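You operate a simulated robot arm through the tools that you are given. There is no shell and no other tool. Be economical: measure what you need, move in short steps, check, and stop when the job is done.

The job below is to be done with a simulated robot arm. You get a single attempt, and the scene is never put back.

TASK
Put the cotton pads in the pad jar and the buds in the bud jar.
Fine: Both lids go back on.

Only the result counts: the job must be done as asked and must still hold three seconds after the hand-in. Knocking over, shifting, dropping, spilling or breaking anything else fails it. A push-on lid holds only when it is set on centred and level and pressed home; a screw cap is set on level and turned clockwise until tight.

THE ROBOT
A 6-joint arm with a two-finger parallel gripper, fixed in place. Base frame: the origin is at the foot of the arm, x ahead of it, y to its left, z up; the work surface is at about z = 850. Lengths are in mm, angles in rad, forces in N, time in s.
With the tool pointing down near the work surface it reaches from about 360 to 760 mm from the base axis. Its first joint turns from -1.152 to 1.152 rad. Payload 2.45 kg.
The tool frame sits at the grasp point between the pads (the TCP): z along the fingers, y along the line on which they close. The tips reach 24 mm beyond it. The gripper opens to 68 mm. The fingers are 17 mm wide and 10 mm thick; the gripper's body (40 by 70 mm) begins 41 mm behind the TCP.
Orientation is that of the tool frame in the base frame, as a unit quaternion [w, x, y, z]. With the fingers straight down and closing along the base's y, the tool's x points along the base's -x, its y along +y and its z along -z.

THE INTERFACE
- The arm moves only by the tool arm_command. Its argument "commands" is a list that holds one entry, the list of rows, each a list of 7 numbers: the closure, from 0 (fully open) to 1 (shut), then the shift along the base's x, y, z in units of 400 mm (1.0 is 400 mm), then the turn, a rotation vector about the base's x, y, z in units of 60 degrees (1.0 is 60 degrees). In form: [[[jaw, tx, ty, tz, wx, wy, wz], ...]]. A call has 1 to 10 rows; each row is the pose to reach, as a shift and turn from the pose commanded when the call began. A call with a number of a shift or a turn outside -1 to 1 is refused whole. A row lasts 0.2 s, in which the tool goes at most 50 mm and 0.15 rad; a call with a longer step from one row to the next is refused whole, and so is a gripper value outside its range. A pose out of reach is approached as far as the arm can. The call stops where the force on the tool passes 90 N (or 10 N more than at its start, if that is more) or the arm is blocked; 0.2 s more then pass. Each finger travels about 108 mm/s and halts on what it meets, pressing with about 27 N; the grip force reading is that of the motor and also rises with nothing between the fingers. The clock runs only during rows and for 0.2 s after the last one: add rows that repeat a pose to give the fingers time. The reply holds the time, the measured pose of the TCP, the force on the tool along the base axes, the opening and the grip force, in the units named above and with some noise, with the torque about the TCP (base axes, N m) and any sound that the robot's microphone picked up.
- Cameras (640 x 400 px; columns grow to the right, rows downward): "scene" is fixed at [159.3, 411.8, 1458.2]; the picture's right is [-0.82, -0.57, 0.00], its down [-0.36, 0.51, -0.78] and it looks along [0.45, -0.64, -0.62] (base axes); focal length 276 px, centre (320, 200). "wrist" rides on the gripper at [84, 11, -75] in the tool frame; the picture's right is [-0.13, 0.99, 0.00], its down [-0.60, -0.08, -0.79] and it looks along [-0.79, -0.10, 0.61] (tool axes); focal length 251 px, centre (320, 200). There is no depth. A picture from a camera that has moved, and an enlarged one, comes with that camera's place and axes in the base frame and with its lens.
- grab_frame(camera): a new picture of that camera. No time passes.
- close_up(camera, box): a new picture of the part [left, top, right, bottom] of that camera's present view, enlarged. No time passes.
- sign_off(): hands the job in; it is judged then, once.

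Go step by step. Nothing tells you positions but the pictures and the camera data: compare them with the known pose of the tool, close in by small moves and look again before you grip or let go. The budget is 120 turns and 76 pictures, counting those below and the enlarged ones. Unless the task says otherwise, let go and move clear before handing in, and close with one line.

The tools are called after "Call:" as name(argument=value, ...) on one line, values as JSON. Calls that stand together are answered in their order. arm_command: Moves the arm, as the interface text tells. Its arguments: {"type":"object","properties":{"commands":{"type":"array","items":{"type":"array","items":{"type":"array","items":{"type":"number"}}}}},"required":["commands"]} The other tools are called the same way: grab_frame (camera) takes a picture; close_up (camera, box) takes an enlarged picture of a part of a camera's view; sign_off () hands the job in.

At the start:

```text
time_s: 0.0
eef_pos: [482.7, -137.4, 1244.7]
tcp_rot: [0.0, 0.0, 1.0, 0.0]
ft_force: [-0.1, -0.1, 0.1]
wrist_torque: [0.0, 0.0, 0.02]
finger_gap: 67.8
grasp_force: 0.1
```

scene: 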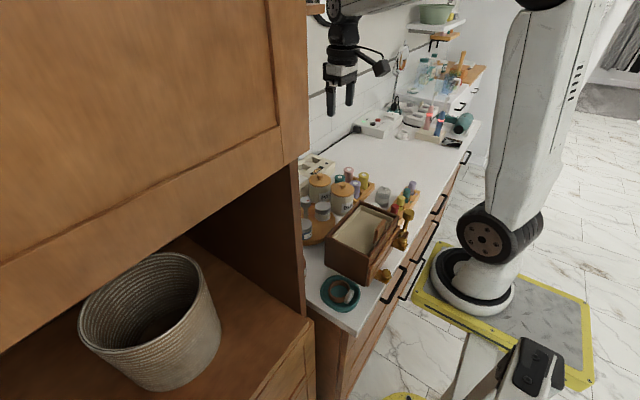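
wrist: 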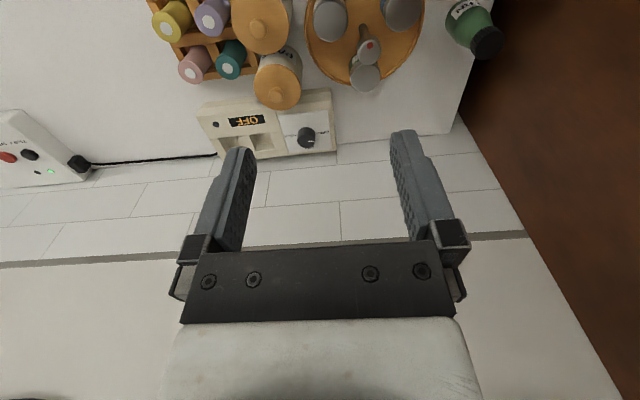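

I see a counter with two wooden-lidded jars, a tray, a wooden box and small items. I'll zoom in to identify the jars, pads and buds.

Call:
close_up(camera="scene", box=[290, 145, 430, 235])

Call:
close_up(camera="scene", box=[290, 190, 450, 320])

Call:
close_up(camera="wrist", box=[140, 0, 520, 170])

```text
4.44 times, centred on (360, 190) of scene
camera zoom: at [159.3, 411.8, 1458.2], right [-0.82, -0.57, 0.0], down [-0.36, 0.51, -0.78], along [0.45, -0.64, -0.62], focal length 1227 px, centre (142, 244)
```

zoom: 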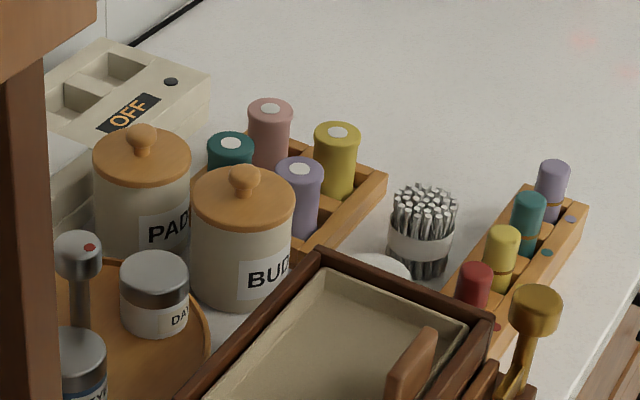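

```text
3.08 times, centred on (370, 255) of scene
camera zoom: at [159.3, 411.8, 1458.2], right [-0.82, -0.57, 0.0], down [-0.36, 0.51, -0.78], along [0.45, -0.64, -0.62], focal length 850 px, centre (166, 31)
```

zoom: 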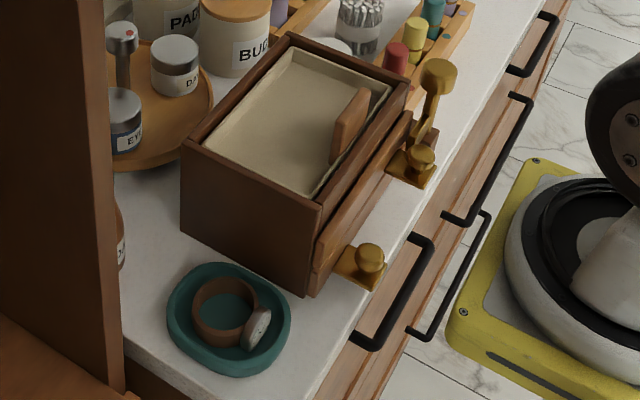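

```text
1.68 times, centred on (330, 85) of wrist
camera zoom: at [399.8, -126.4, 1319.1], right [0.13, 0.99, 0.0], down [0.6, -0.08, 0.79], along [0.79, -0.1, -0.61], focal length 424 px, centre (303, 394)
```

zoom: 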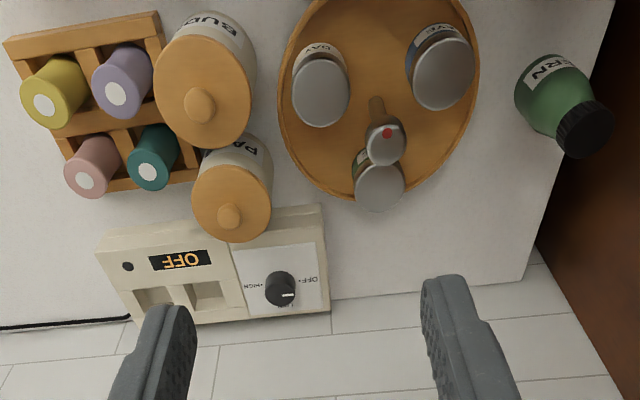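

The jars stand around (510,-215) and (597,-219). The buds are near (407,-310), and a white thing that may be the pads is near (424,-279) behind the box. I'll tilt the wrist camera down for a better view.

Call:
arm_command(commands=[[[0, -0.04, -0.03, -0.03, 0, 0.115, 0], [0, -0.08, -0.06, -0.07, 0, 0.23, 0], [0, -0.12, -0.09, -0.11, 0, 0.345, 0], [0, -0.16, -0.12, -0.15, 0, 0.46, 0], [0, -0.2, -0.157, -0.2, 0, 0.573, 0], [0, -0.2, -0.157, -0.2, 0, 0.573, 0]]])

Call:
grab_frame(camera="wrist")

```text
time_s: 1.4
eef_pos: [402.7, -199.5, 1162.6]
tcp_rot: [-0.297, 0.0, 0.955, 0.0]
ft_force: [0.6, 0.0, -0.4]
wrist_torque: [-0.01, 0.0, 0.0]
finger_gap: 68.1
grasp_force: 0.1
```

```text
70 pictures are left
camera wrist: at [376.5, -189.5, 1271.5], right [0.11, 0.99, -0.07], down [0.95, -0.08, 0.31], along [0.3, -0.1, -0.95], focal length 251 px, centre (320, 200)
```

wrist: 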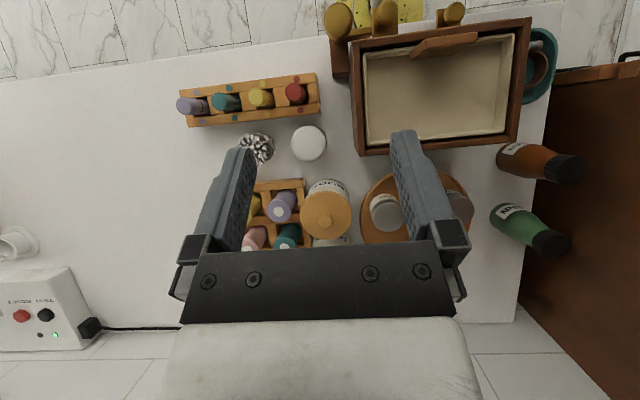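

The white puck beside the box near (407,-239) looks like the pad stack, and the buds are at about (405,-313). I'll zoom in on them.

Call:
close_up(camera="wrist", box=[180, 90, 420, 240])

Call:
close_up(camera="scene", box=[350, 175, 430, 225])

Call:
close_up(camera="wrist", box=[310, 0, 590, 160])

```text
2.67 times, centred on (300, 165) of wrist
camera zoom: at [376.5, -189.5, 1271.5], right [0.11, 0.99, -0.07], down [0.95, -0.08, 0.31], along [0.3, -0.1, -0.95], focal length 670 px, centre (373, 293)
```

zoom: 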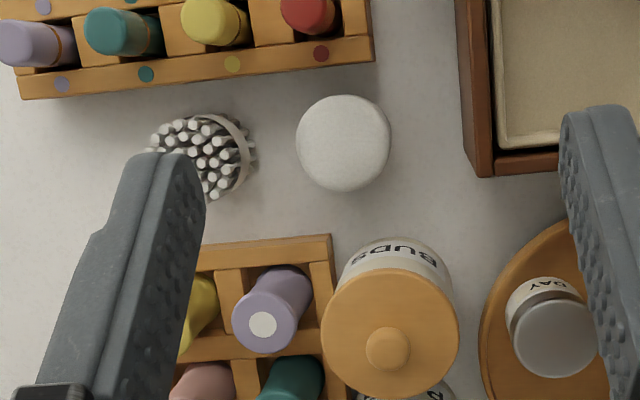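

```text
8.00 times, centred on (390, 200) of scene
camera zoom: at [159.3, 411.8, 1458.2], right [-0.82, -0.57, 0.0], down [-0.36, 0.51, -0.78], along [0.45, -0.64, -0.62], focal length 2209 px, centre (-240, 200)
```

zoom: 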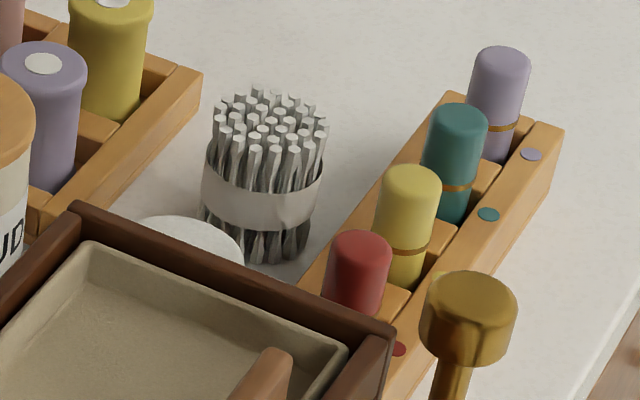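

```text
2.29 times, centred on (450, 80) of wrist
camera zoom: at [376.5, -189.5, 1271.5], right [0.11, 0.99, -0.07], down [0.95, -0.08, 0.31], along [0.3, -0.1, -0.95], focal length 575 px, centre (23, 474)
```

zoom: 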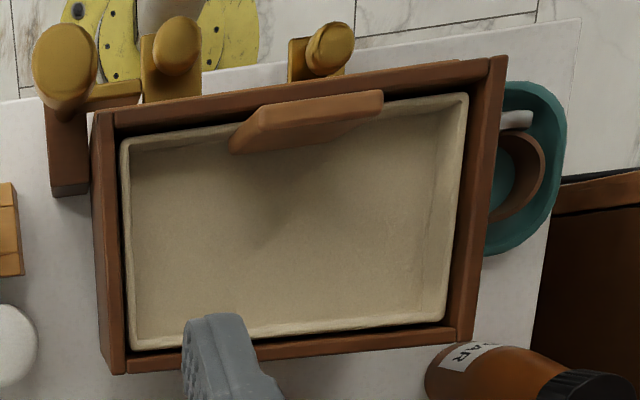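

The pads are a white puck and the buds a banded bundle. The jars are labelled: BUDS in front, PADS behind. Next I'll bring the tool vertical above the BUDS lid.

Call:
arm_command(commands=[[[0, 0.05, -0.01, -0.05, 0, -0.115, 0], [0, 0.1, -0.02, -0.1, 0, -0.23, 0], [0, 0.15, -0.03, -0.15, 0, -0.345, 0], [0, 0.21, -0.035, -0.2, 0, -0.46, 0], [0, 0.265, -0.0425, -0.262, 0, -0.573, 0], [0, 0.265, -0.0425, -0.262, 0, -0.573, 0]]])

Call:
grab_frame(camera="wrist")

Call:
close_up(camera="scene", box=[280, 115, 440, 215])

```text
time_s: 2.8
eef_pos: [509.4, -216.8, 1056.8]
tcp_rot: [0.001, 0.0, 1.0, 0.0]
ft_force: [0.4, 0.1, -0.1]
wrist_torque: [0.08, 0.03, 0.01]
finger_gap: 68.4
grasp_force: 0.0
```

```text
66 pictures are left
camera wrist: at [426.2, -206.3, 1132.8], right [0.13, 0.99, 0.0], down [0.6, -0.08, 0.79], along [0.79, -0.1, -0.61], focal length 251 px, centre (320, 200)
```

wrist: 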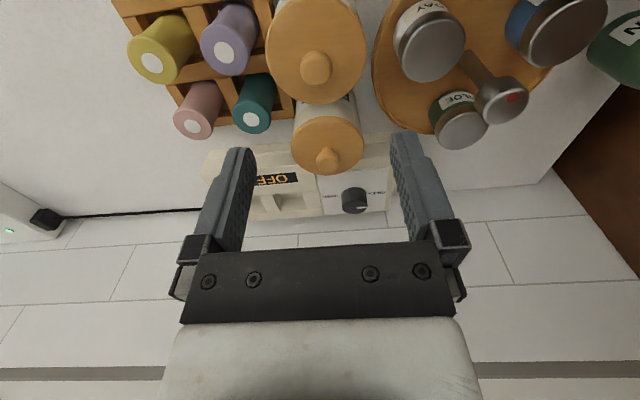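

```text
4.00 times, centred on (360, 165) of scene
camera zoom: at [159.3, 411.8, 1458.2], right [-0.82, -0.57, 0.0], down [-0.36, 0.51, -0.78], along [0.45, -0.64, -0.62], focal length 1104 px, centre (160, 340)
```

zoom: 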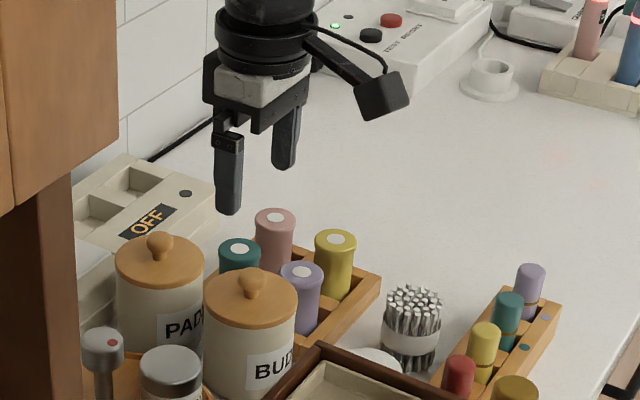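

The BUDS knob triangulates to about (510,-219,953), almost under the tool. I'll come down to just above it and look again.

Call:
arm_command(commands=[[[0, 0, -0.002, -0.06, 0, 0, 0], [0, 0, -0.004, -0.12, 0, 0, 0], [0, 0, -0.005, -0.175, 0, 0, 0], [0, 0, -0.005, -0.175, 0, 0, 0]]])

Call:
grab_frame(camera="wrist")

Call:
close_up(camera="scene", box=[300, 145, 380, 195])

```text
time_s: 3.8
eef_pos: [509.3, -220.2, 989.4]
tcp_rot: [0.0, 0.0, 1.0, 0.0]
ft_force: [0.0, 0.7, 0.2]
wrist_torque: [0.0, 0.01, -0.03]
finger_gap: 67.9
grasp_force: 0.0
```

```text
64 pictures are left
camera wrist: at [425.2, -209.4, 1064.2], right [0.13, 0.99, 0.0], down [0.6, -0.08, 0.79], along [0.79, -0.1, -0.61], focal length 251 px, centre (320, 200)
```

wrist: 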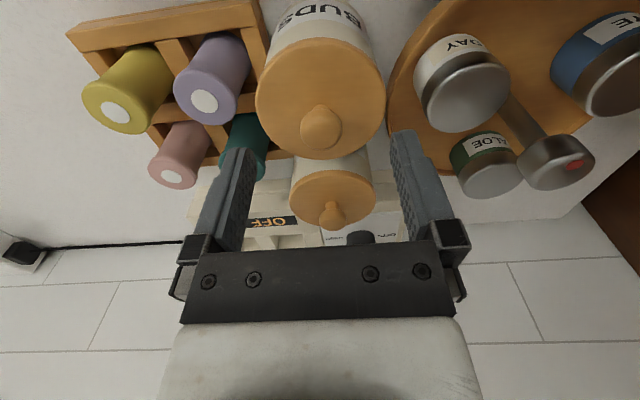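

```text
8.00 times, centred on (340, 170) of scene
camera zoom: at [159.3, 411.8, 1458.2], right [-0.82, -0.57, 0.0], down [-0.36, 0.51, -0.78], along [0.45, -0.64, -0.62], focal length 2209 px, centre (160, 440)
```

zoom: 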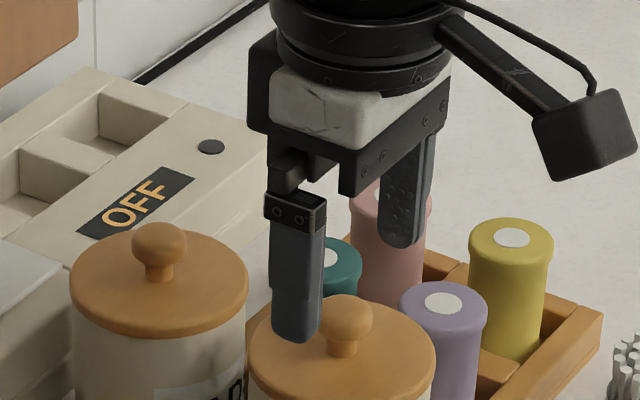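

The BUDS knob ball is at about (513,-220.5,948) and the lid top is near z=929. I'll shift 3.5 mm in x, descend to TCP z≈957 and grip the knob.

Call:
arm_command(commands=[[[0, 0.009, -0.001, -0.04, 0, 0, 0], [0, 0.009, -0.001, -0.08, 0, 0, 0], [0, 0.009, -0.001, -0.08, 0, 0, 0], [1, 0.009, -0.001, -0.08, 0, 0, 0], [1, 0.009, -0.001, -0.08, 0, 0, 0], [1, 0.009, -0.001, -0.08, 0, 0, 0], [1, 0.009, -0.001, -0.08, 0, 0, 0]]])

Call:
close_up(camera="scene", box=[300, 145, 380, 195])

```text
time_s: 5.4
eef_pos: [514.2, -222.3, 959.5]
tcp_rot: [0.004, 0.0, 1.0, -0.003]
ft_force: [5.7, -4.8, 30.3]
wrist_torque: [0.02, -0.03, 0.08]
finger_gap: 21.8
grasp_force: 27.0
```

```text
8.00 times, centred on (340, 170) of scene
camera zoom: at [158.9, 411.9, 1458.2], right [-0.82, -0.57, 0.0], down [-0.36, 0.51, -0.78], along [0.45, -0.64, -0.62], focal length 2209 px, centre (160, 440)
```

zoom: 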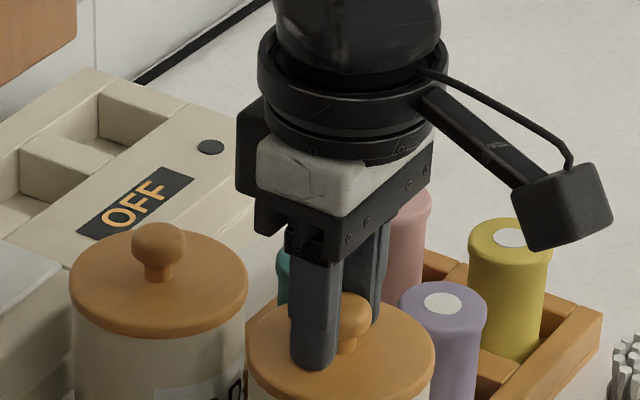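

The knob is gripped at 21.8 mm, and the fingertips are pressing lightly on the lid. I'll lift gently and watch the force.

Call:
arm_command(commands=[[[1, 0, 0, 0.01, 0, 0, 0], [1, 0, 0, 0.02, 0, 0, 0], [1, 0, 0, 0.03, 0, 0, 0], [1, 0, 0, 0.03, 0, 0, 0]]])

Call:
close_up(camera="scene", box=[300, 145, 380, 195])

```text
time_s: 6.4
eef_pos: [513.4, -220.5, 966.8]
tcp_rot: [-0.002, 0.001, 1.0, 0.0]
ft_force: [0.5, 0.1, -0.2]
wrist_torque: [0.0, 0.01, 0.0]
finger_gap: 21.7
grasp_force: 27.5
heard: snap
```

```text
8.00 times, centred on (340, 170) of scene
camera zoom: at [159.3, 411.8, 1458.2], right [-0.82, -0.57, 0.0], down [-0.36, 0.51, -0.78], along [0.45, -0.64, -0.62], focal length 2209 px, centre (160, 440)
```

zoom: 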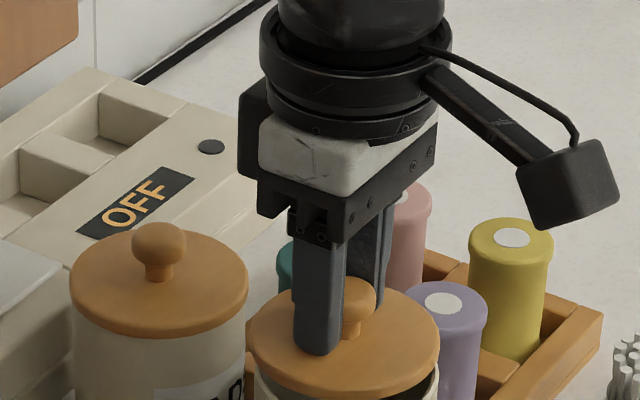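

The snap means the lid came free. I'll lift it, carry it to free counter near (460,-430) and look before setting it down.

Call:
arm_command(commands=[[[1, 0, 0, 0.06, 0, 0, 0], [1, 0, 0, 0.13, 0, 0, 0], [1, -0.02, -0.08, 0.13, 0, 0, 0], [1, -0.05, -0.18, 0.13, 0, 0, 0], [1, -0.08, -0.28, 0.13, 0, 0, 0], [1, -0.1, -0.38, 0.13, 0, 0, 0], [1, -0.12, -0.47, 0.13, 0, 0, 0], [1, -0.13, -0.525, 0.1, 0, 0, 0], [1, -0.13, -0.525, 0.03, 0, 0, 0], [1, -0.13, -0.525, 0, 0, 0, 0]]])

Call:
grab_frame(camera="scene")

Call:
grab_frame(camera="wrist")

```text
time_s: 8.6
eef_pos: [463.7, -427.6, 968.4]
tcp_rot: [0.001, 0.0, 1.0, 0.0]
ft_force: [-0.2, -1.5, -0.4]
wrist_torque: [0.0, 0.01, -0.02]
finger_gap: 21.7
grasp_force: 26.5
```

```text
60 pictures are left
```

scene: 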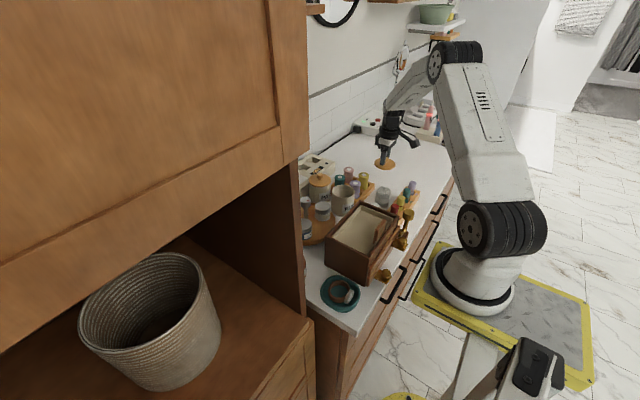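

```text
59 pictures are left
camera wrist: at [379.3, -417.3, 1044.3], right [0.13, 0.99, 0.0], down [0.6, -0.08, 0.79], along [0.79, -0.1, -0.61], focal length 251 px, centre (320, 200)
```

wrist: 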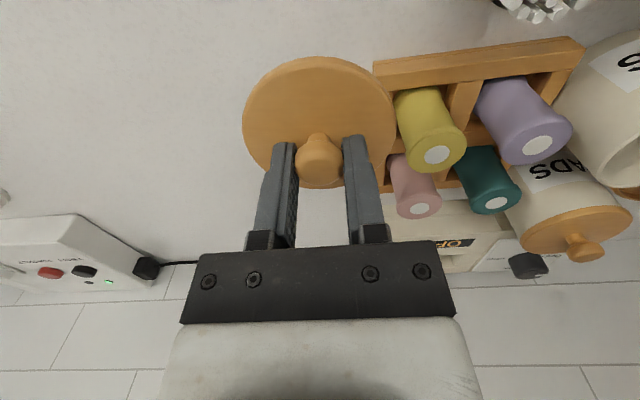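

The bottle rack's edge at y≈-392 is too close to the lid, so I'll move another 37 mm to -y and then lower.

Call:
arm_command(commands=[[[1, 0, -0.05, 0, 0, 0, 0], [1, 0, -0.0925, 0, 0, 0, 0], [1, 0, -0.0925, -0.08, 0, 0, 0], [1, 0, -0.0925, -0.16, 0, 0, 0], [1, 0, -0.0925, -0.18, 0, 0, 0], [1, 0, -0.0925, -0.18, 0, 0, 0]]])

Call:
close_up(camera="scene", box=[340, 110, 440, 190])

```text
time_s: 10.0
eef_pos: [462.6, -465.0, 894.9]
tcp_rot: [0.001, 0.0, 1.0, 0.0]
ft_force: [0.2, 0.5, -0.8]
wrist_torque: [-0.01, -0.01, 0.01]
finger_gap: 21.5
grasp_force: 27.8
```

```text
5.00 times, centred on (390, 150) of scene
camera zoom: at [159.3, 411.8, 1458.2], right [-0.82, -0.57, 0.0], down [-0.36, 0.51, -0.78], along [0.45, -0.64, -0.62], focal length 1381 px, centre (-30, 450)
```

zoom: 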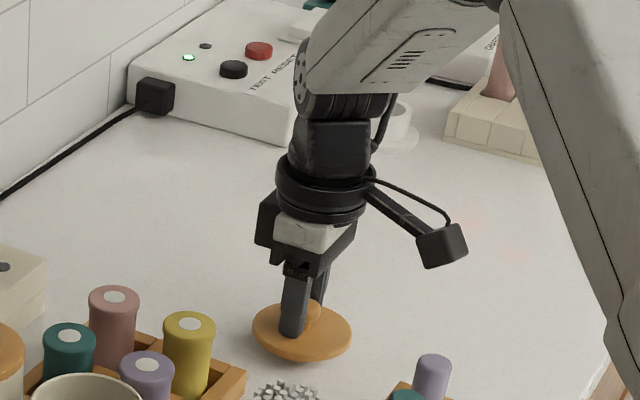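

Still no contact, so I'll keep lowering in small steps until the lid touches.

Call:
arm_command(commands=[[[1, 0, 0, -0.005, 0, 0, 0], [1, 0, 0, -0.01, 0, 0, 0], [1, 0, 0, -0.015, 0, 0, 0], [1, 0, 0, -0.015, 0, 0, 0]]])

```text
time_s: 11.0
eef_pos: [461.9, -465.9, 891.2]
tcp_rot: [0.0, 0.0, 1.0, 0.001]
ft_force: [-0.3, -1.1, -1.2]
wrist_torque: [-0.01, 0.0, 0.0]
finger_gap: 21.8
grasp_force: 26.9
```

Call:
arm_command(commands=[[[1, 0, 0, -0.005, 0, 0, 0], [1, 0, 0, -0.01, 0, 0, 0], [1, 0, 0, -0.01, 0, 0, 0]]])

```text
time_s: 11.8
eef_pos: [461.9, -467.0, 886.7]
tcp_rot: [0.0, 0.0, 1.0, 0.001]
ft_force: [-0.3, -0.7, -0.6]
wrist_torque: [-0.02, -0.02, -0.05]
finger_gap: 21.5
grasp_force: 26.9
```

Call:
arm_command(commands=[[[1, 0, 0, -0.004, 0, 0, 0], [1, 0, 0, -0.008, 0, 0, 0], [1, 0, 0, -0.012, 0, 0, 0], [1, 0, 0, -0.012, 0, 0, 0]]])

Call:
close_up(camera="scene", box=[365, 145, 425, 185])

```text
time_s: 12.8
eef_pos: [461.3, -467.0, 886.0]
tcp_rot: [0.002, 0.0, 1.0, -0.002]
ft_force: [-7.2, 12.3, 36.3]
wrist_torque: [0.38, 0.38, -0.04]
finger_gap: 21.9
grasp_force: 27.2
```

```text
10.00 times, centred on (395, 165) of scene
camera zoom: at [158.5, 412.7, 1458.0], right [-0.82, -0.57, 0.0], down [-0.36, 0.51, -0.78], along [0.45, -0.64, -0.62], focal length 2761 px, centre (-430, 550)
```

zoom: 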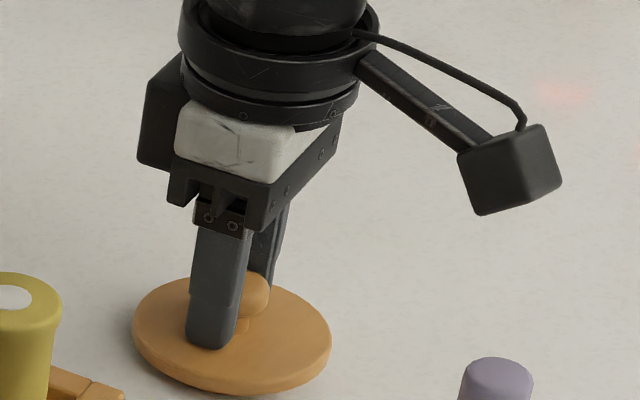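

The lid is resting on the counter. I'll ease the pressure, open, lift away, and then go above the PADS jar.

Call:
arm_command(commands=[[[1, 0, 0, 0.008, 0, 0, 0], [0.4, 0, 0, 0.008, 0, 0, 0], [0.2, 0, 0, 0.008, 0, 0, 0], [0.2, 0, 0, 0.008, 0, 0, 0], [0.2, 0, 0, 0.09, 0, 0, 0], [0.2, 0, 0, 0.2, 0, 0, 0], [0.2, 0, 0, 0.28, 0, 0, 0], [0.2, 0, 0, 0.28, 0, 0, 0]]])

Call:
grab_frame(camera="wrist")

```text
time_s: 14.6
eef_pos: [460.4, -468.2, 995.5]
tcp_rot: [0.0, 0.001, 1.0, 0.0]
ft_force: [-0.6, -0.1, 0.3]
wrist_torque: [0.03, 0.02, -0.01]
finger_gap: 54.4
grasp_force: 0.0
```

```text
56 pictures are left
camera wrist: at [377.6, -457.4, 1069.3], right [0.13, 0.99, 0.0], down [0.6, -0.08, 0.79], along [0.79, -0.1, -0.61], focal length 251 px, centre (320, 200)
```

wrist: 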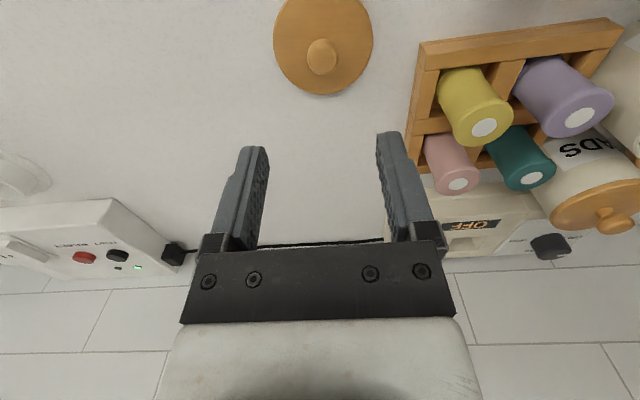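

Lid 1 rests at (459,-466) and has not moved. The PADS knob is at about (605,-221,947), so I'll go above it.

Call:
arm_command(commands=[[[0, 0.04, 0.08, 0.03, 0, 0, 0], [0, 0.09, 0.16, 0.03, 0, 0, 0], [0, 0.14, 0.24, 0.03, 0, 0, 0], [0, 0.19, 0.33, 0.03, 0, 0, 0], [0, 0.24, 0.41, 0.03, 0, 0, 0], [0, 0.29, 0.5, 0.03, 0, 0, 0], [0, 0.33, 0.57, 0.03, 0, 0, 0], [0, 0.3615, 0.615, 0.0, 0, 0, 0], [0, 0.3615, 0.615, 0.0, 0, 0, 0]]])

Call:
grab_frame(camera="wrist")

Call:
close_up(camera="scene", box=[300, 145, 380, 195])

```text
time_s: 16.6
eef_pos: [606.7, -219.9, 996.0]
tcp_rot: [0.0, -0.001, 1.0, 0.0]
ft_force: [0.3, -0.5, 0.6]
wrist_torque: [0.02, 0.0, 0.04]
finger_gap: 68.2
grasp_force: 0.0
```

```text
55 pictures are left
camera wrist: at [523.6, -209.0, 1070.5], right [0.13, 0.99, 0.0], down [0.6, -0.08, 0.79], along [0.79, -0.1, -0.61], focal length 251 px, centre (320, 200)
```

wrist: 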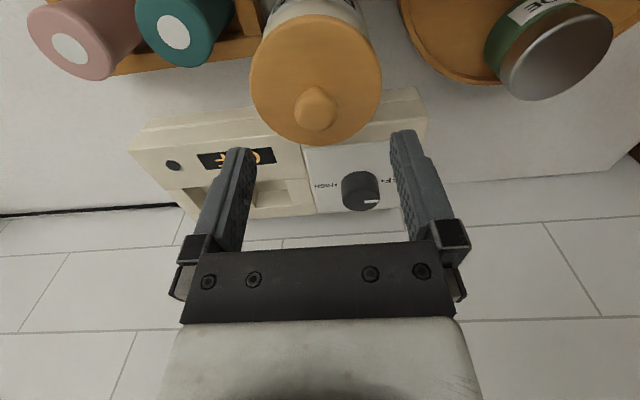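

```text
8.00 times, centred on (340, 170) of scene
camera zoom: at [159.3, 411.8, 1458.2], right [-0.82, -0.57, 0.0], down [-0.36, 0.51, -0.78], along [0.45, -0.64, -0.62], focal length 2209 px, centre (160, 440)
```

zoom: 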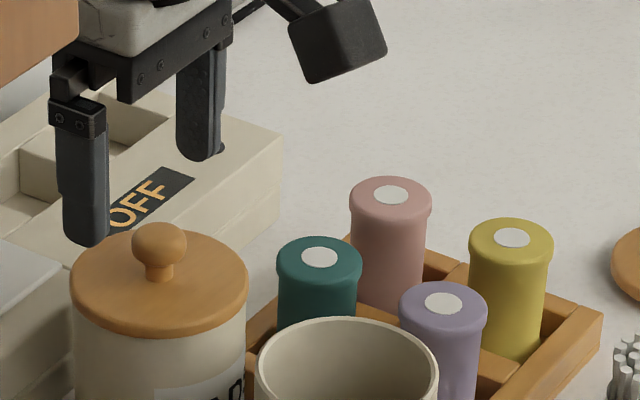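

The PADS knob is confirmed at about (604.5,-221.4). I'll descend to about 961, grip, and pull gently.

Call:
arm_command(commands=[[[0, -0.005, -0.003, -0.045, 0, 0, 0], [0, -0.005, -0.003, -0.088, 0, 0, 0], [0, -0.005, -0.003, -0.088, 0, 0, 0], [1, -0.005, -0.003, -0.088, 0, 0, 0], [1, -0.005, -0.003, -0.088, 0, 0, 0], [1, -0.005, -0.003, -0.088, 0, 0, 0]]])

Call:
close_up(camera="scene", box=[300, 145, 380, 195])

```text
time_s: 18.0
eef_pos: [604.3, -220.4, 960.1]
tcp_rot: [-0.001, 0.0, 1.0, -0.001]
ft_force: [0.2, 0.0, 0.0]
wrist_torque: [0.01, 0.02, -0.02]
finger_gap: 21.5
grasp_force: 27.3
heard: snap
```

```text
8.00 times, centred on (340, 170) of scene
camera zoom: at [159.3, 411.8, 1458.2], right [-0.82, -0.57, 0.0], down [-0.36, 0.51, -0.78], along [0.45, -0.64, -0.62], focal length 2209 px, centre (160, 440)
```

zoom: 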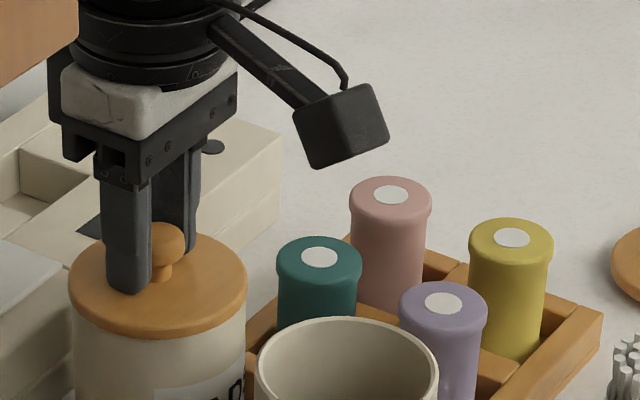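

The lid snapped loose. I'll carry it high to about (560,-466), next to the first lid.

Call:
arm_command(commands=[[[1, 0, 0, 0.06, 0, 0, 0], [1, 0, 0, 0.13, 0, 0, 0], [1, -0.02, -0.1, 0.13, 0, 0, 0], [1, -0.04, -0.2, 0.13, 0, 0, 0], [1, -0.06, -0.3, 0.13, 0, 0, 0], [1, -0.08, -0.4, 0.13, 0, 0, 0], [1, -0.1, -0.5, 0.13, 0, 0, 0], [1, -0.11, -0.6, 0.13, 0, 0, 0], [1, -0.11, -0.615, 0.05, 0, 0, 0], [1, -0.11, -0.615, 0, 0, 0, 0]]])

Call:
grab_frame(camera="wrist")

Call:
close_up(camera="scene", box=[300, 110, 440, 200])

```text
time_s: 20.2
eef_pos: [559.4, -466.7, 960.2]
tcp_rot: [0.0, 0.0, 1.0, 0.001]
ft_force: [0.1, -0.3, 0.0]
wrist_torque: [-0.01, 0.01, 0.04]
finger_gap: 21.8
grasp_force: 26.8
```

```text
52 pictures are left
camera wrist: at [476.4, -456.3, 1035.2], right [0.13, 0.99, 0.0], down [0.6, -0.08, 0.79], along [0.79, -0.1, -0.61], focal length 251 px, centre (320, 200)
```

wrist: 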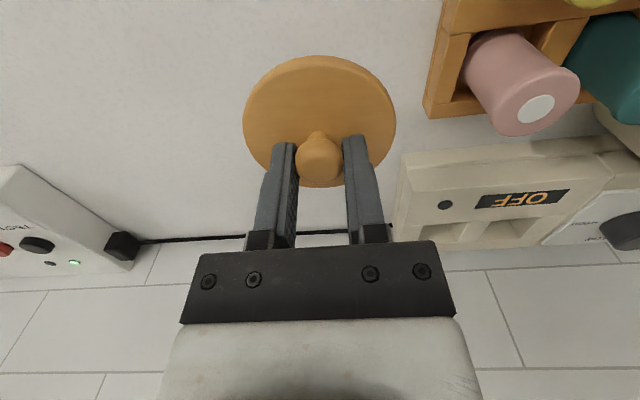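

```text
4.44 times, centred on (370, 155) of scene
camera zoom: at [159.3, 411.8, 1458.2], right [-0.82, -0.57, 0.0], down [-0.36, 0.51, -0.78], along [0.45, -0.64, -0.62], focal length 1227 px, centre (98, 400)
```

zoom: 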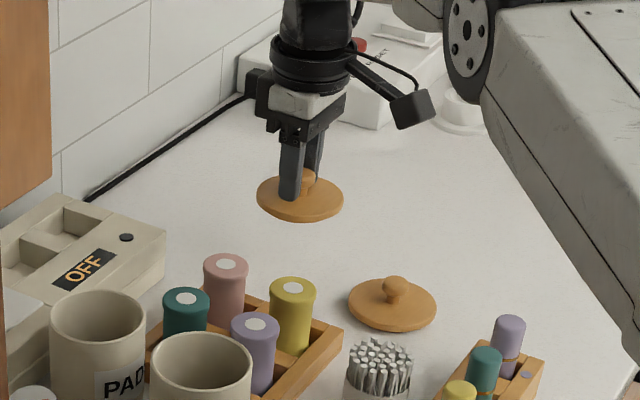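

The spot is clear. I'll lower the lid onto the counter.

Call:
arm_command(commands=[[[1, 0, 0, -0.08, 0, 0, 0], [1, 0, 0, -0.15, 0, 0, 0], [1, 0, 0, -0.17, 0, 0, 0], [1, 0, 0, -0.175, 0, 0, 0], [1, 0, 0, -0.18, 0, 0, 0], [1, 0, 0, -0.185, 0, 0, 0], [1, 0, 0, -0.185, 0, 0, 0]]])

```text
time_s: 21.8
eef_pos: [560.1, -468.5, 886.1]
tcp_rot: [0.001, 0.0, 1.0, -0.001]
ft_force: [-5.1, 2.8, 15.1]
wrist_torque: [0.12, 0.3, -0.04]
finger_gap: 21.6
grasp_force: 27.0
```

Lid 2 is down. I'll release, rise, and move above the buds at (404,-313).

Call:
arm_command(commands=[[[1, 0, 0, 0.003, 0, 0, 0], [0.2, 0, 0, 0.003, 0, 0, 0], [0.2, 0, 0, 0.003, 0, 0, 0], [0.2, 0, 0, 0.1, 0, 0, 0], [0.2, 0, 0, 0.2, 0, 0, 0], [0.2, 0, 0, 0.28, 0, 0, 0], [0.1, -0.07, 0.08, 0.29, 0, 0, 0], [0, -0.14, 0.16, 0.3, 0, 0, 0], [0, -0.21, 0.24, 0.3, 0, 0, 0], [0, -0.28, 0.3, 0.3, 0, 0, 0]]])

Call:
arm_command(commands=[[[0, -0.06, 0.05, 0, 0, 0, 0], [0, -0.11, 0.088, 0, 0, 0, 0], [0, -0.11, 0.088, 0, 0, 0, 0]]])

Call:
grab_frame(camera="wrist")

Call:
close_up(camera="scene", box=[350, 175, 430, 225])

```text
time_s: 24.0
eef_pos: [449.7, -347.9, 1005.7]
tcp_rot: [0.0, 0.0, 1.0, 0.0]
ft_force: [0.6, -0.2, -0.8]
wrist_torque: [-0.03, 0.02, -0.01]
finger_gap: 67.9
grasp_force: 0.0
```

```text
time_s: 24.8
eef_pos: [406.2, -313.1, 1006.2]
tcp_rot: [-0.001, 0.0, 1.0, 0.0]
ft_force: [0.7, 0.2, -0.3]
wrist_torque: [0.04, 0.02, 0.01]
finger_gap: 68.1
grasp_force: 0.0
```

```text
50 pictures are left
camera wrist: at [322.2, -301.9, 1080.7], right [0.13, 0.99, 0.0], down [0.6, -0.08, 0.79], along [0.79, -0.1, -0.61], focal length 251 px, centre (320, 200)
```

wrist: 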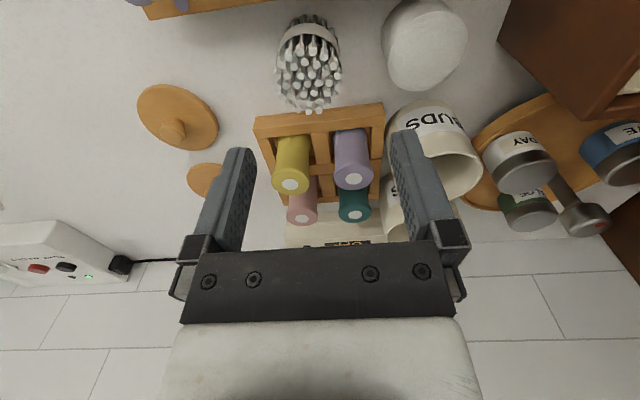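

```text
8.00 times, centred on (390, 200) of scene
camera zoom: at [159.3, 411.8, 1458.2], right [-0.82, -0.57, 0.0], down [-0.36, 0.51, -0.78], along [0.45, -0.64, -0.62], focal length 2209 px, centre (-240, 200)
```

zoom: 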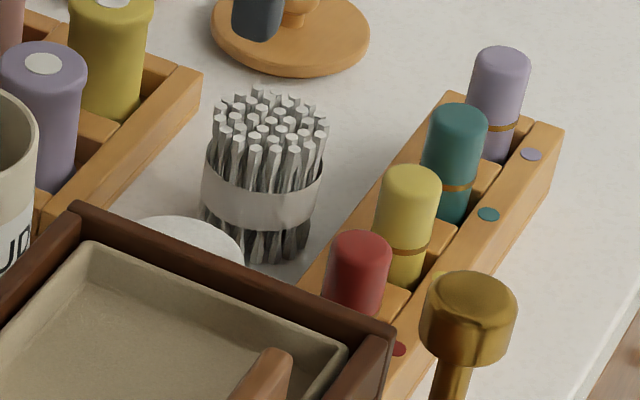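

Both lids are parked. I'll close in on the bundle for a precise centre and height.

Call:
close_up(camera="wrist", box=[240, 0, 480, 130])

```text
2.67 times, centred on (360, 65) of wrist
camera zoom: at [322.2, -301.9, 1080.7], right [0.13, 0.99, 0.0], down [0.6, -0.08, 0.79], along [0.79, -0.1, -0.61], focal length 670 px, centre (213, 560)
```

zoom: 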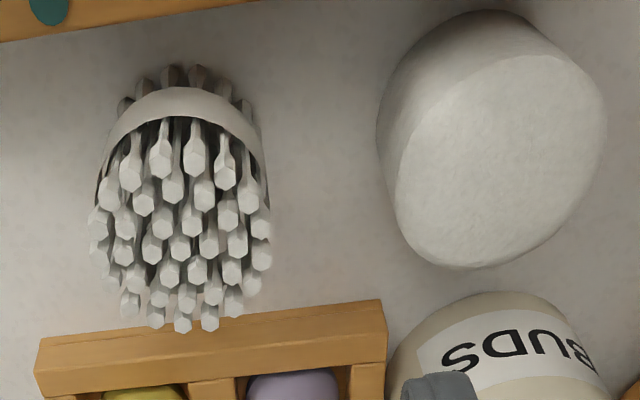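

The bundle looks about 50 mm across, centred near (406,-319) with its top around z≈915. I'll descend to TCP 955 and look again.

Call:
arm_command(commands=[[[0, 0, -0.01, -0.06, 0, 0, 0], [0, 0, -0.012, -0.12, 0, 0, 0], [0, 0, -0.012, -0.125, 0, 0, 0]]])

Call:
grab_frame(camera="wrist")

Call:
close_up(camera="scene", box=[350, 155, 430, 225])

```text
time_s: 25.6
eef_pos: [405.8, -316.9, 953.8]
tcp_rot: [0.001, 0.0, 1.0, 0.0]
ft_force: [-0.7, 0.0, 0.2]
wrist_torque: [-0.01, -0.03, 0.0]
finger_gap: 68.2
grasp_force: 0.0
```

```text
47 pictures are left
camera wrist: at [321.7, -306.2, 1030.1], right [0.13, 0.99, 0.0], down [0.6, -0.08, 0.79], along [0.79, -0.1, -0.61], focal length 251 px, centre (320, 200)
```

wrist: 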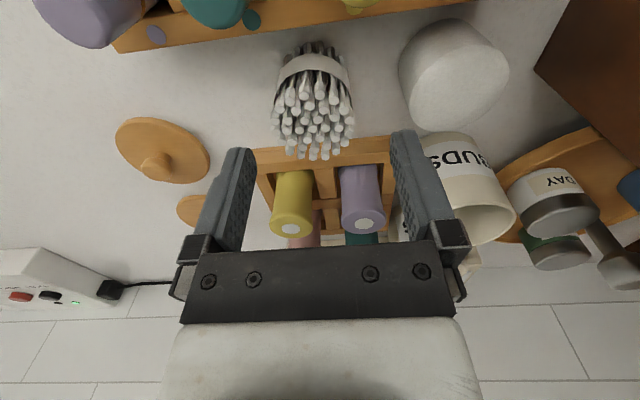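

```text
5.71 times, centred on (390, 190) of scene
camera zoom: at [159.3, 411.8, 1458.2], right [-0.82, -0.57, 0.0], down [-0.36, 0.51, -0.78], along [0.45, -0.64, -0.62], focal length 1578 px, centre (-80, 257)
```

zoom: 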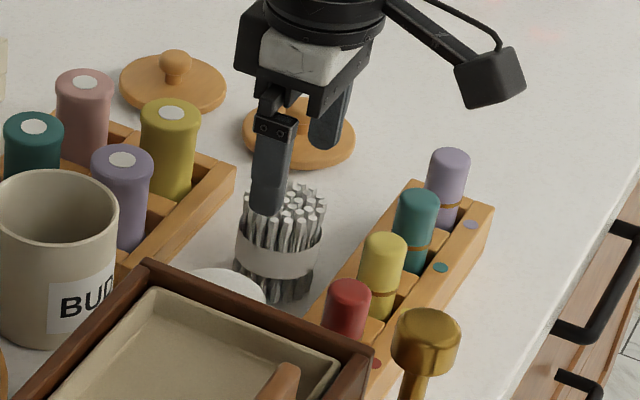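

The bundle centre is about (408,-320) with its top near z≈907. Finger clearance to the pads is fine at that height, so I'll descend to TCP z≈908 and check before closing.

Call:
arm_command(commands=[[[0, 0.006, -0.009, -0.06, 0, 0, 0], [0, 0.006, -0.009, -0.1145, 0, 0, 0], [0, 0.006, -0.009, -0.1145, 0, 0, 0]]])

Call:
grab_frame(camera="wrist")

Call:
close_up(camera="scene", box=[350, 165, 430, 225])

```text
time_s: 26.4
eef_pos: [406.9, -322.2, 908.6]
tcp_rot: [0.0, 0.0, 1.0, 0.0]
ft_force: [-0.4, -0.5, -0.9]
wrist_torque: [-0.01, 0.02, -0.01]
finger_gap: 67.9
grasp_force: 0.1
```

```text
45 pictures are left
camera wrist: at [323.6, -310.0, 984.2], right [0.13, 0.99, 0.0], down [0.6, -0.08, 0.79], along [0.79, -0.1, -0.61], focal length 251 px, centre (320, 200)
```

wrist: 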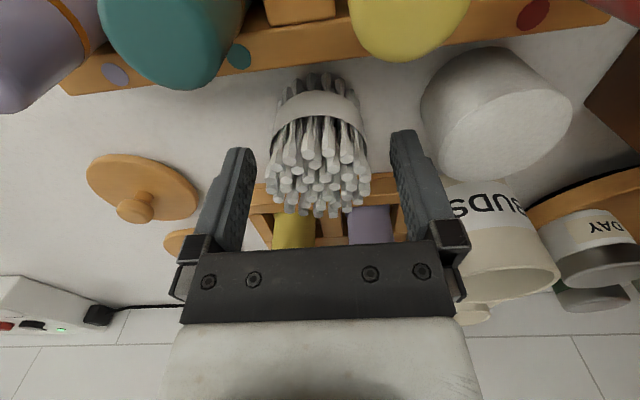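

```text
6.67 times, centred on (390, 195) of scene
camera zoom: at [159.3, 411.8, 1458.2], right [-0.82, -0.57, 0.0], down [-0.36, 0.51, -0.78], along [0.45, -0.64, -0.62], focal length 1841 px, centre (-147, 233)
```

zoom: 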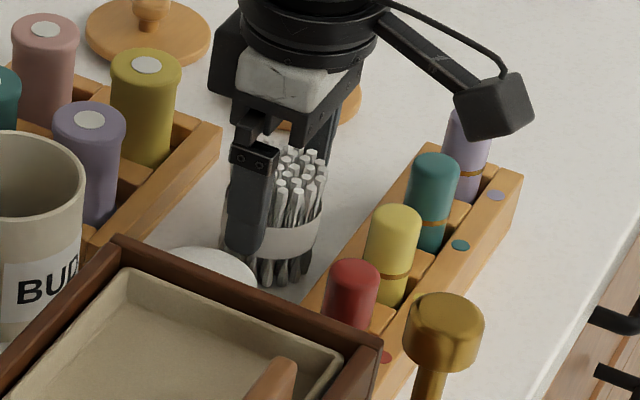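

The bundle sits centred between the fingers. I'll close, give it time, and lift slightly.

Call:
arm_command(commands=[[[0.5, 0, 0, 0, 0, 0, 0], [1, 0, 0, 0, 0, 0, 0], [1, 0, 0, 0, 0, 0, 0], [1, 0, 0, 0, 0, 0, 0], [1, 0, 0, 0.02, 0, 0, 0], [1, 0, 0, 0.05, 0, 0, 0], [1, 0, 0, 0.05, 0, 0, 0]]])

Call:
grab_frame(camera="wrist")

Call:
close_up(camera="scene", box=[350, 165, 430, 225])

```text
time_s: 28.0
eef_pos: [406.4, -321.3, 930.0]
tcp_rot: [0.0, -0.001, 1.0, 0.0]
ft_force: [-0.4, 0.4, -0.1]
wrist_torque: [0.01, 0.03, 0.02]
finger_gap: 48.6
grasp_force: 26.4
```

```text
43 pictures are left
camera wrist: at [322.7, -310.2, 1004.7], right [0.13, 0.99, 0.0], down [0.6, -0.08, 0.79], along [0.79, -0.1, -0.61], focal length 251 px, centre (320, 200)
```

wrist: 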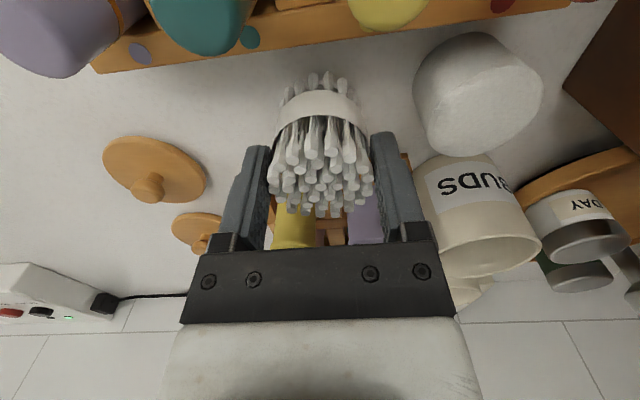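

```text
6.67 times, centred on (390, 195) of scene
camera zoom: at [159.3, 411.8, 1458.2], right [-0.82, -0.57, 0.0], down [-0.36, 0.51, -0.78], along [0.45, -0.64, -0.62], focal length 1841 px, centre (-147, 233)
```

zoom: 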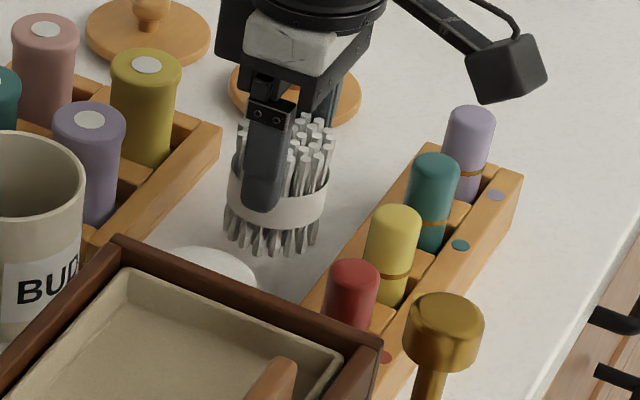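

The bundle is held (48.6 mm). I'll lift it well above the jar rim and carry it over the BUDS jar at about (513,-220.5).

Call:
arm_command(commands=[[[1, 0, 0, 0.1, 0, 0, 0], [1, 0, 0, 0.2, 0, 0, 0], [1, 0.07, 0.065, 0.2, 0, 0, 0], [1, 0.14, 0.13, 0.2, 0, 0, 0], [1, 0.21, 0.195, 0.2, 0, 0, 0], [1, 0.2675, 0.252, 0.2, 0, 0, 0], [1, 0.2675, 0.252, 0.2, 0, 0, 0]]])

Call:
grab_frame(camera="wrist")

Call:
close_up(camera="scene", box=[300, 135, 390, 225])

```text
time_s: 29.6
eef_pos: [514.7, -221.7, 1008.1]
tcp_rot: [0.0, 0.0, 1.0, 0.0]
ft_force: [0.1, 0.1, -0.9]
wrist_torque: [0.03, 0.01, -0.01]
finger_gap: 48.2
grasp_force: 27.0
```

```text
41 pictures are left
camera wrist: at [429.8, -209.4, 1083.3], right [0.13, 0.99, 0.0], down [0.6, -0.08, 0.79], along [0.79, -0.1, -0.61], focal length 251 px, centre (320, 200)
```

wrist: 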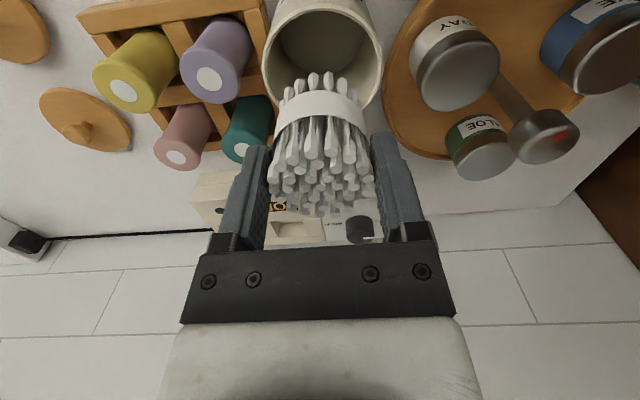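

```text
4.44 times, centred on (345, 180) of scene
camera zoom: at [159.3, 411.8, 1458.2], right [-0.82, -0.57, 0.0], down [-0.36, 0.51, -0.78], along [0.45, -0.64, -0.62], focal length 1227 px, centre (209, 289)
```

zoom: 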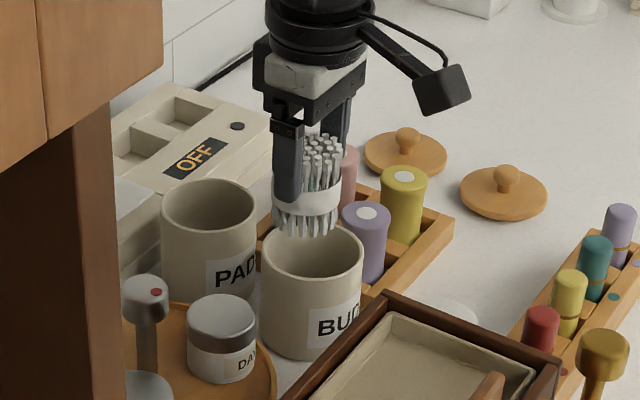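

I'll zoom in to compare the bundle with the jar mouth before lowering.

Call:
close_up(camera="wrist", box=[230, 0, 430, 125])

Call:
close_up(camera="scene", box=[335, 160, 385, 220])

```text
3.20 times, centred on (330, 62) of wrist
camera zoom: at [429.8, -209.4, 1083.3], right [0.13, 0.99, 0.0], down [0.6, -0.08, 0.79], along [0.79, -0.1, -0.61], focal length 805 px, centre (288, 640)
```

zoom: 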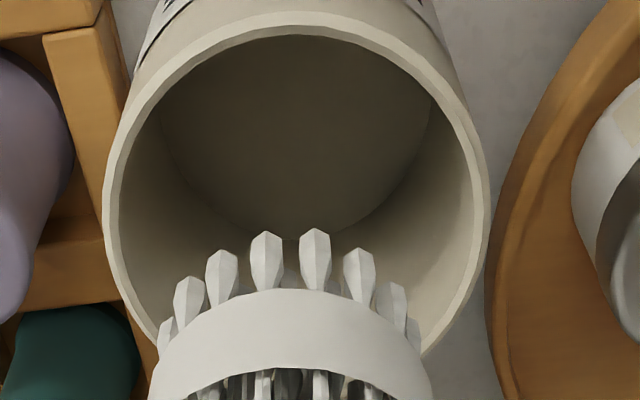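

```text
6.67 times, centred on (360, 190) of scene
camera zoom: at [159.3, 411.8, 1458.2], right [-0.82, -0.57, 0.0], down [-0.36, 0.51, -0.78], along [0.45, -0.64, -0.62], focal length 1841 px, centre (53, 267)
```

zoom: 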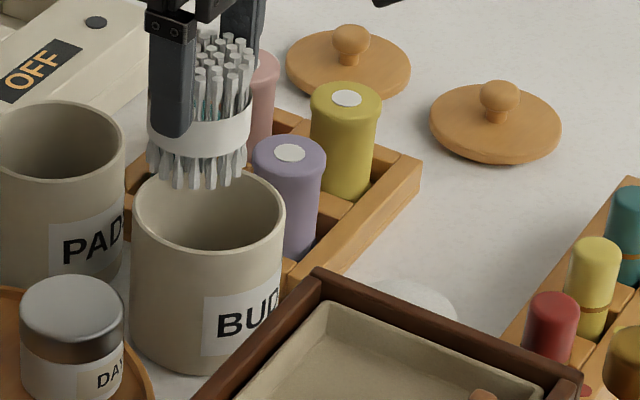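

The bundle sits about 4 mm ahead of the tool axis, and the jar mouth is at about (511,-221), so I need roughly -8 mm in x. I'll shift, lower to just above the rim, and recheck.

Call:
arm_command(commands=[[[1, -0.02, 0.0, 0, 0, 0, 0], [1, -0.02, 0.0, -0.03, 0, 0, 0], [1, -0.02, 0, -0.03, 0, 0, 0]]])

Call:
close_up(camera="wrist", box=[230, 0, 430, 125])

Call:
close_up(camera="scene", box=[335, 160, 385, 220])

```text
time_s: 30.4
eef_pos: [505.2, -219.6, 995.7]
tcp_rot: [0.0, -0.001, 1.0, 0.0]
ft_force: [0.9, -0.7, -0.3]
wrist_torque: [0.0, -0.03, -0.02]
finger_gap: 48.5
grasp_force: 26.9
```

```text
3.20 times, centred on (330, 62) of wrist
camera zoom: at [421.3, -209.8, 1071.6], right [0.13, 0.99, 0.0], down [0.6, -0.08, 0.79], along [0.79, -0.1, -0.61], focal length 805 px, centre (288, 640)
```

zoom: 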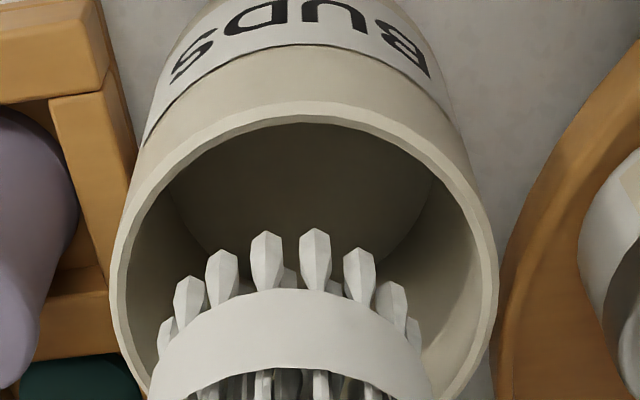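

```text
6.67 times, centred on (360, 190) of scene
camera zoom: at [159.3, 411.8, 1458.2], right [-0.82, -0.57, 0.0], down [-0.36, 0.51, -0.78], along [0.45, -0.64, -0.62], focal length 1841 px, centre (53, 267)
```

zoom: 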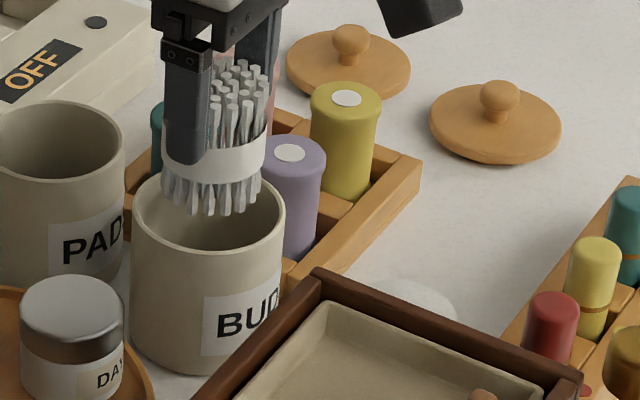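

The bundle is now aligned with the mouth to within about 2 mm. I'll nudge +1.5 mm in y and start lowering it in.

Call:
arm_command(commands=[[[1, 0, 0.004, -0.01, 0, 0, 0], [1, 0, 0.004, -0.03, 0, 0, 0], [1, 0, 0.004, -0.05, 0, 0, 0], [1, 0, 0.004, -0.05, 0, 0, 0]]])

Call:
close_up(camera="wrist", box=[230, 0, 430, 125])

Call:
close_up(camera="scene", box=[335, 160, 385, 220])

```text
time_s: 31.4
eef_pos: [505.7, -218.7, 978.3]
tcp_rot: [0.0, 0.0, 1.0, 0.0]
ft_force: [0.8, 0.0, -0.8]
wrist_torque: [0.01, -0.02, 0.02]
finger_gap: 48.8
grasp_force: 27.4
```

```text
3.20 times, centred on (330, 62) of wrist
camera zoom: at [421.9, -208.1, 1052.6], right [0.13, 0.99, 0.0], down [0.6, -0.08, 0.79], along [0.79, -0.1, -0.61], focal length 805 px, centre (288, 640)
```

zoom: 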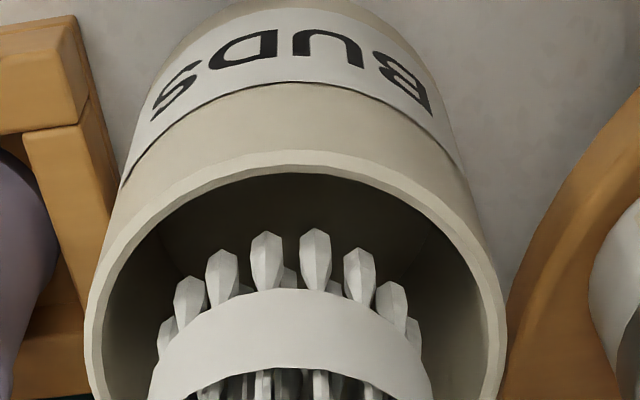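

```text
6.67 times, centred on (360, 190) of scene
camera zoom: at [159.3, 411.8, 1458.2], right [-0.82, -0.57, 0.0], down [-0.36, 0.51, -0.78], along [0.45, -0.64, -0.62], focal length 1841 px, centre (53, 267)
```

zoom: 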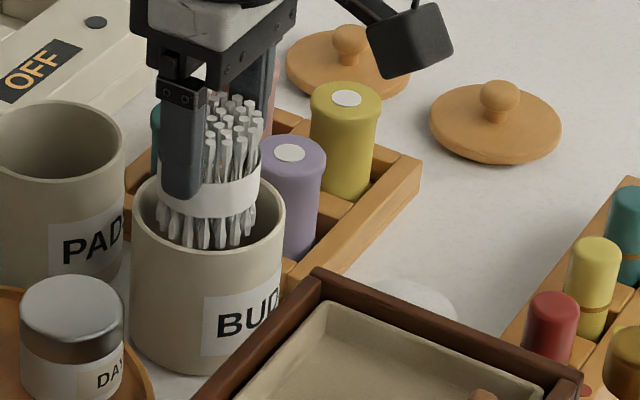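

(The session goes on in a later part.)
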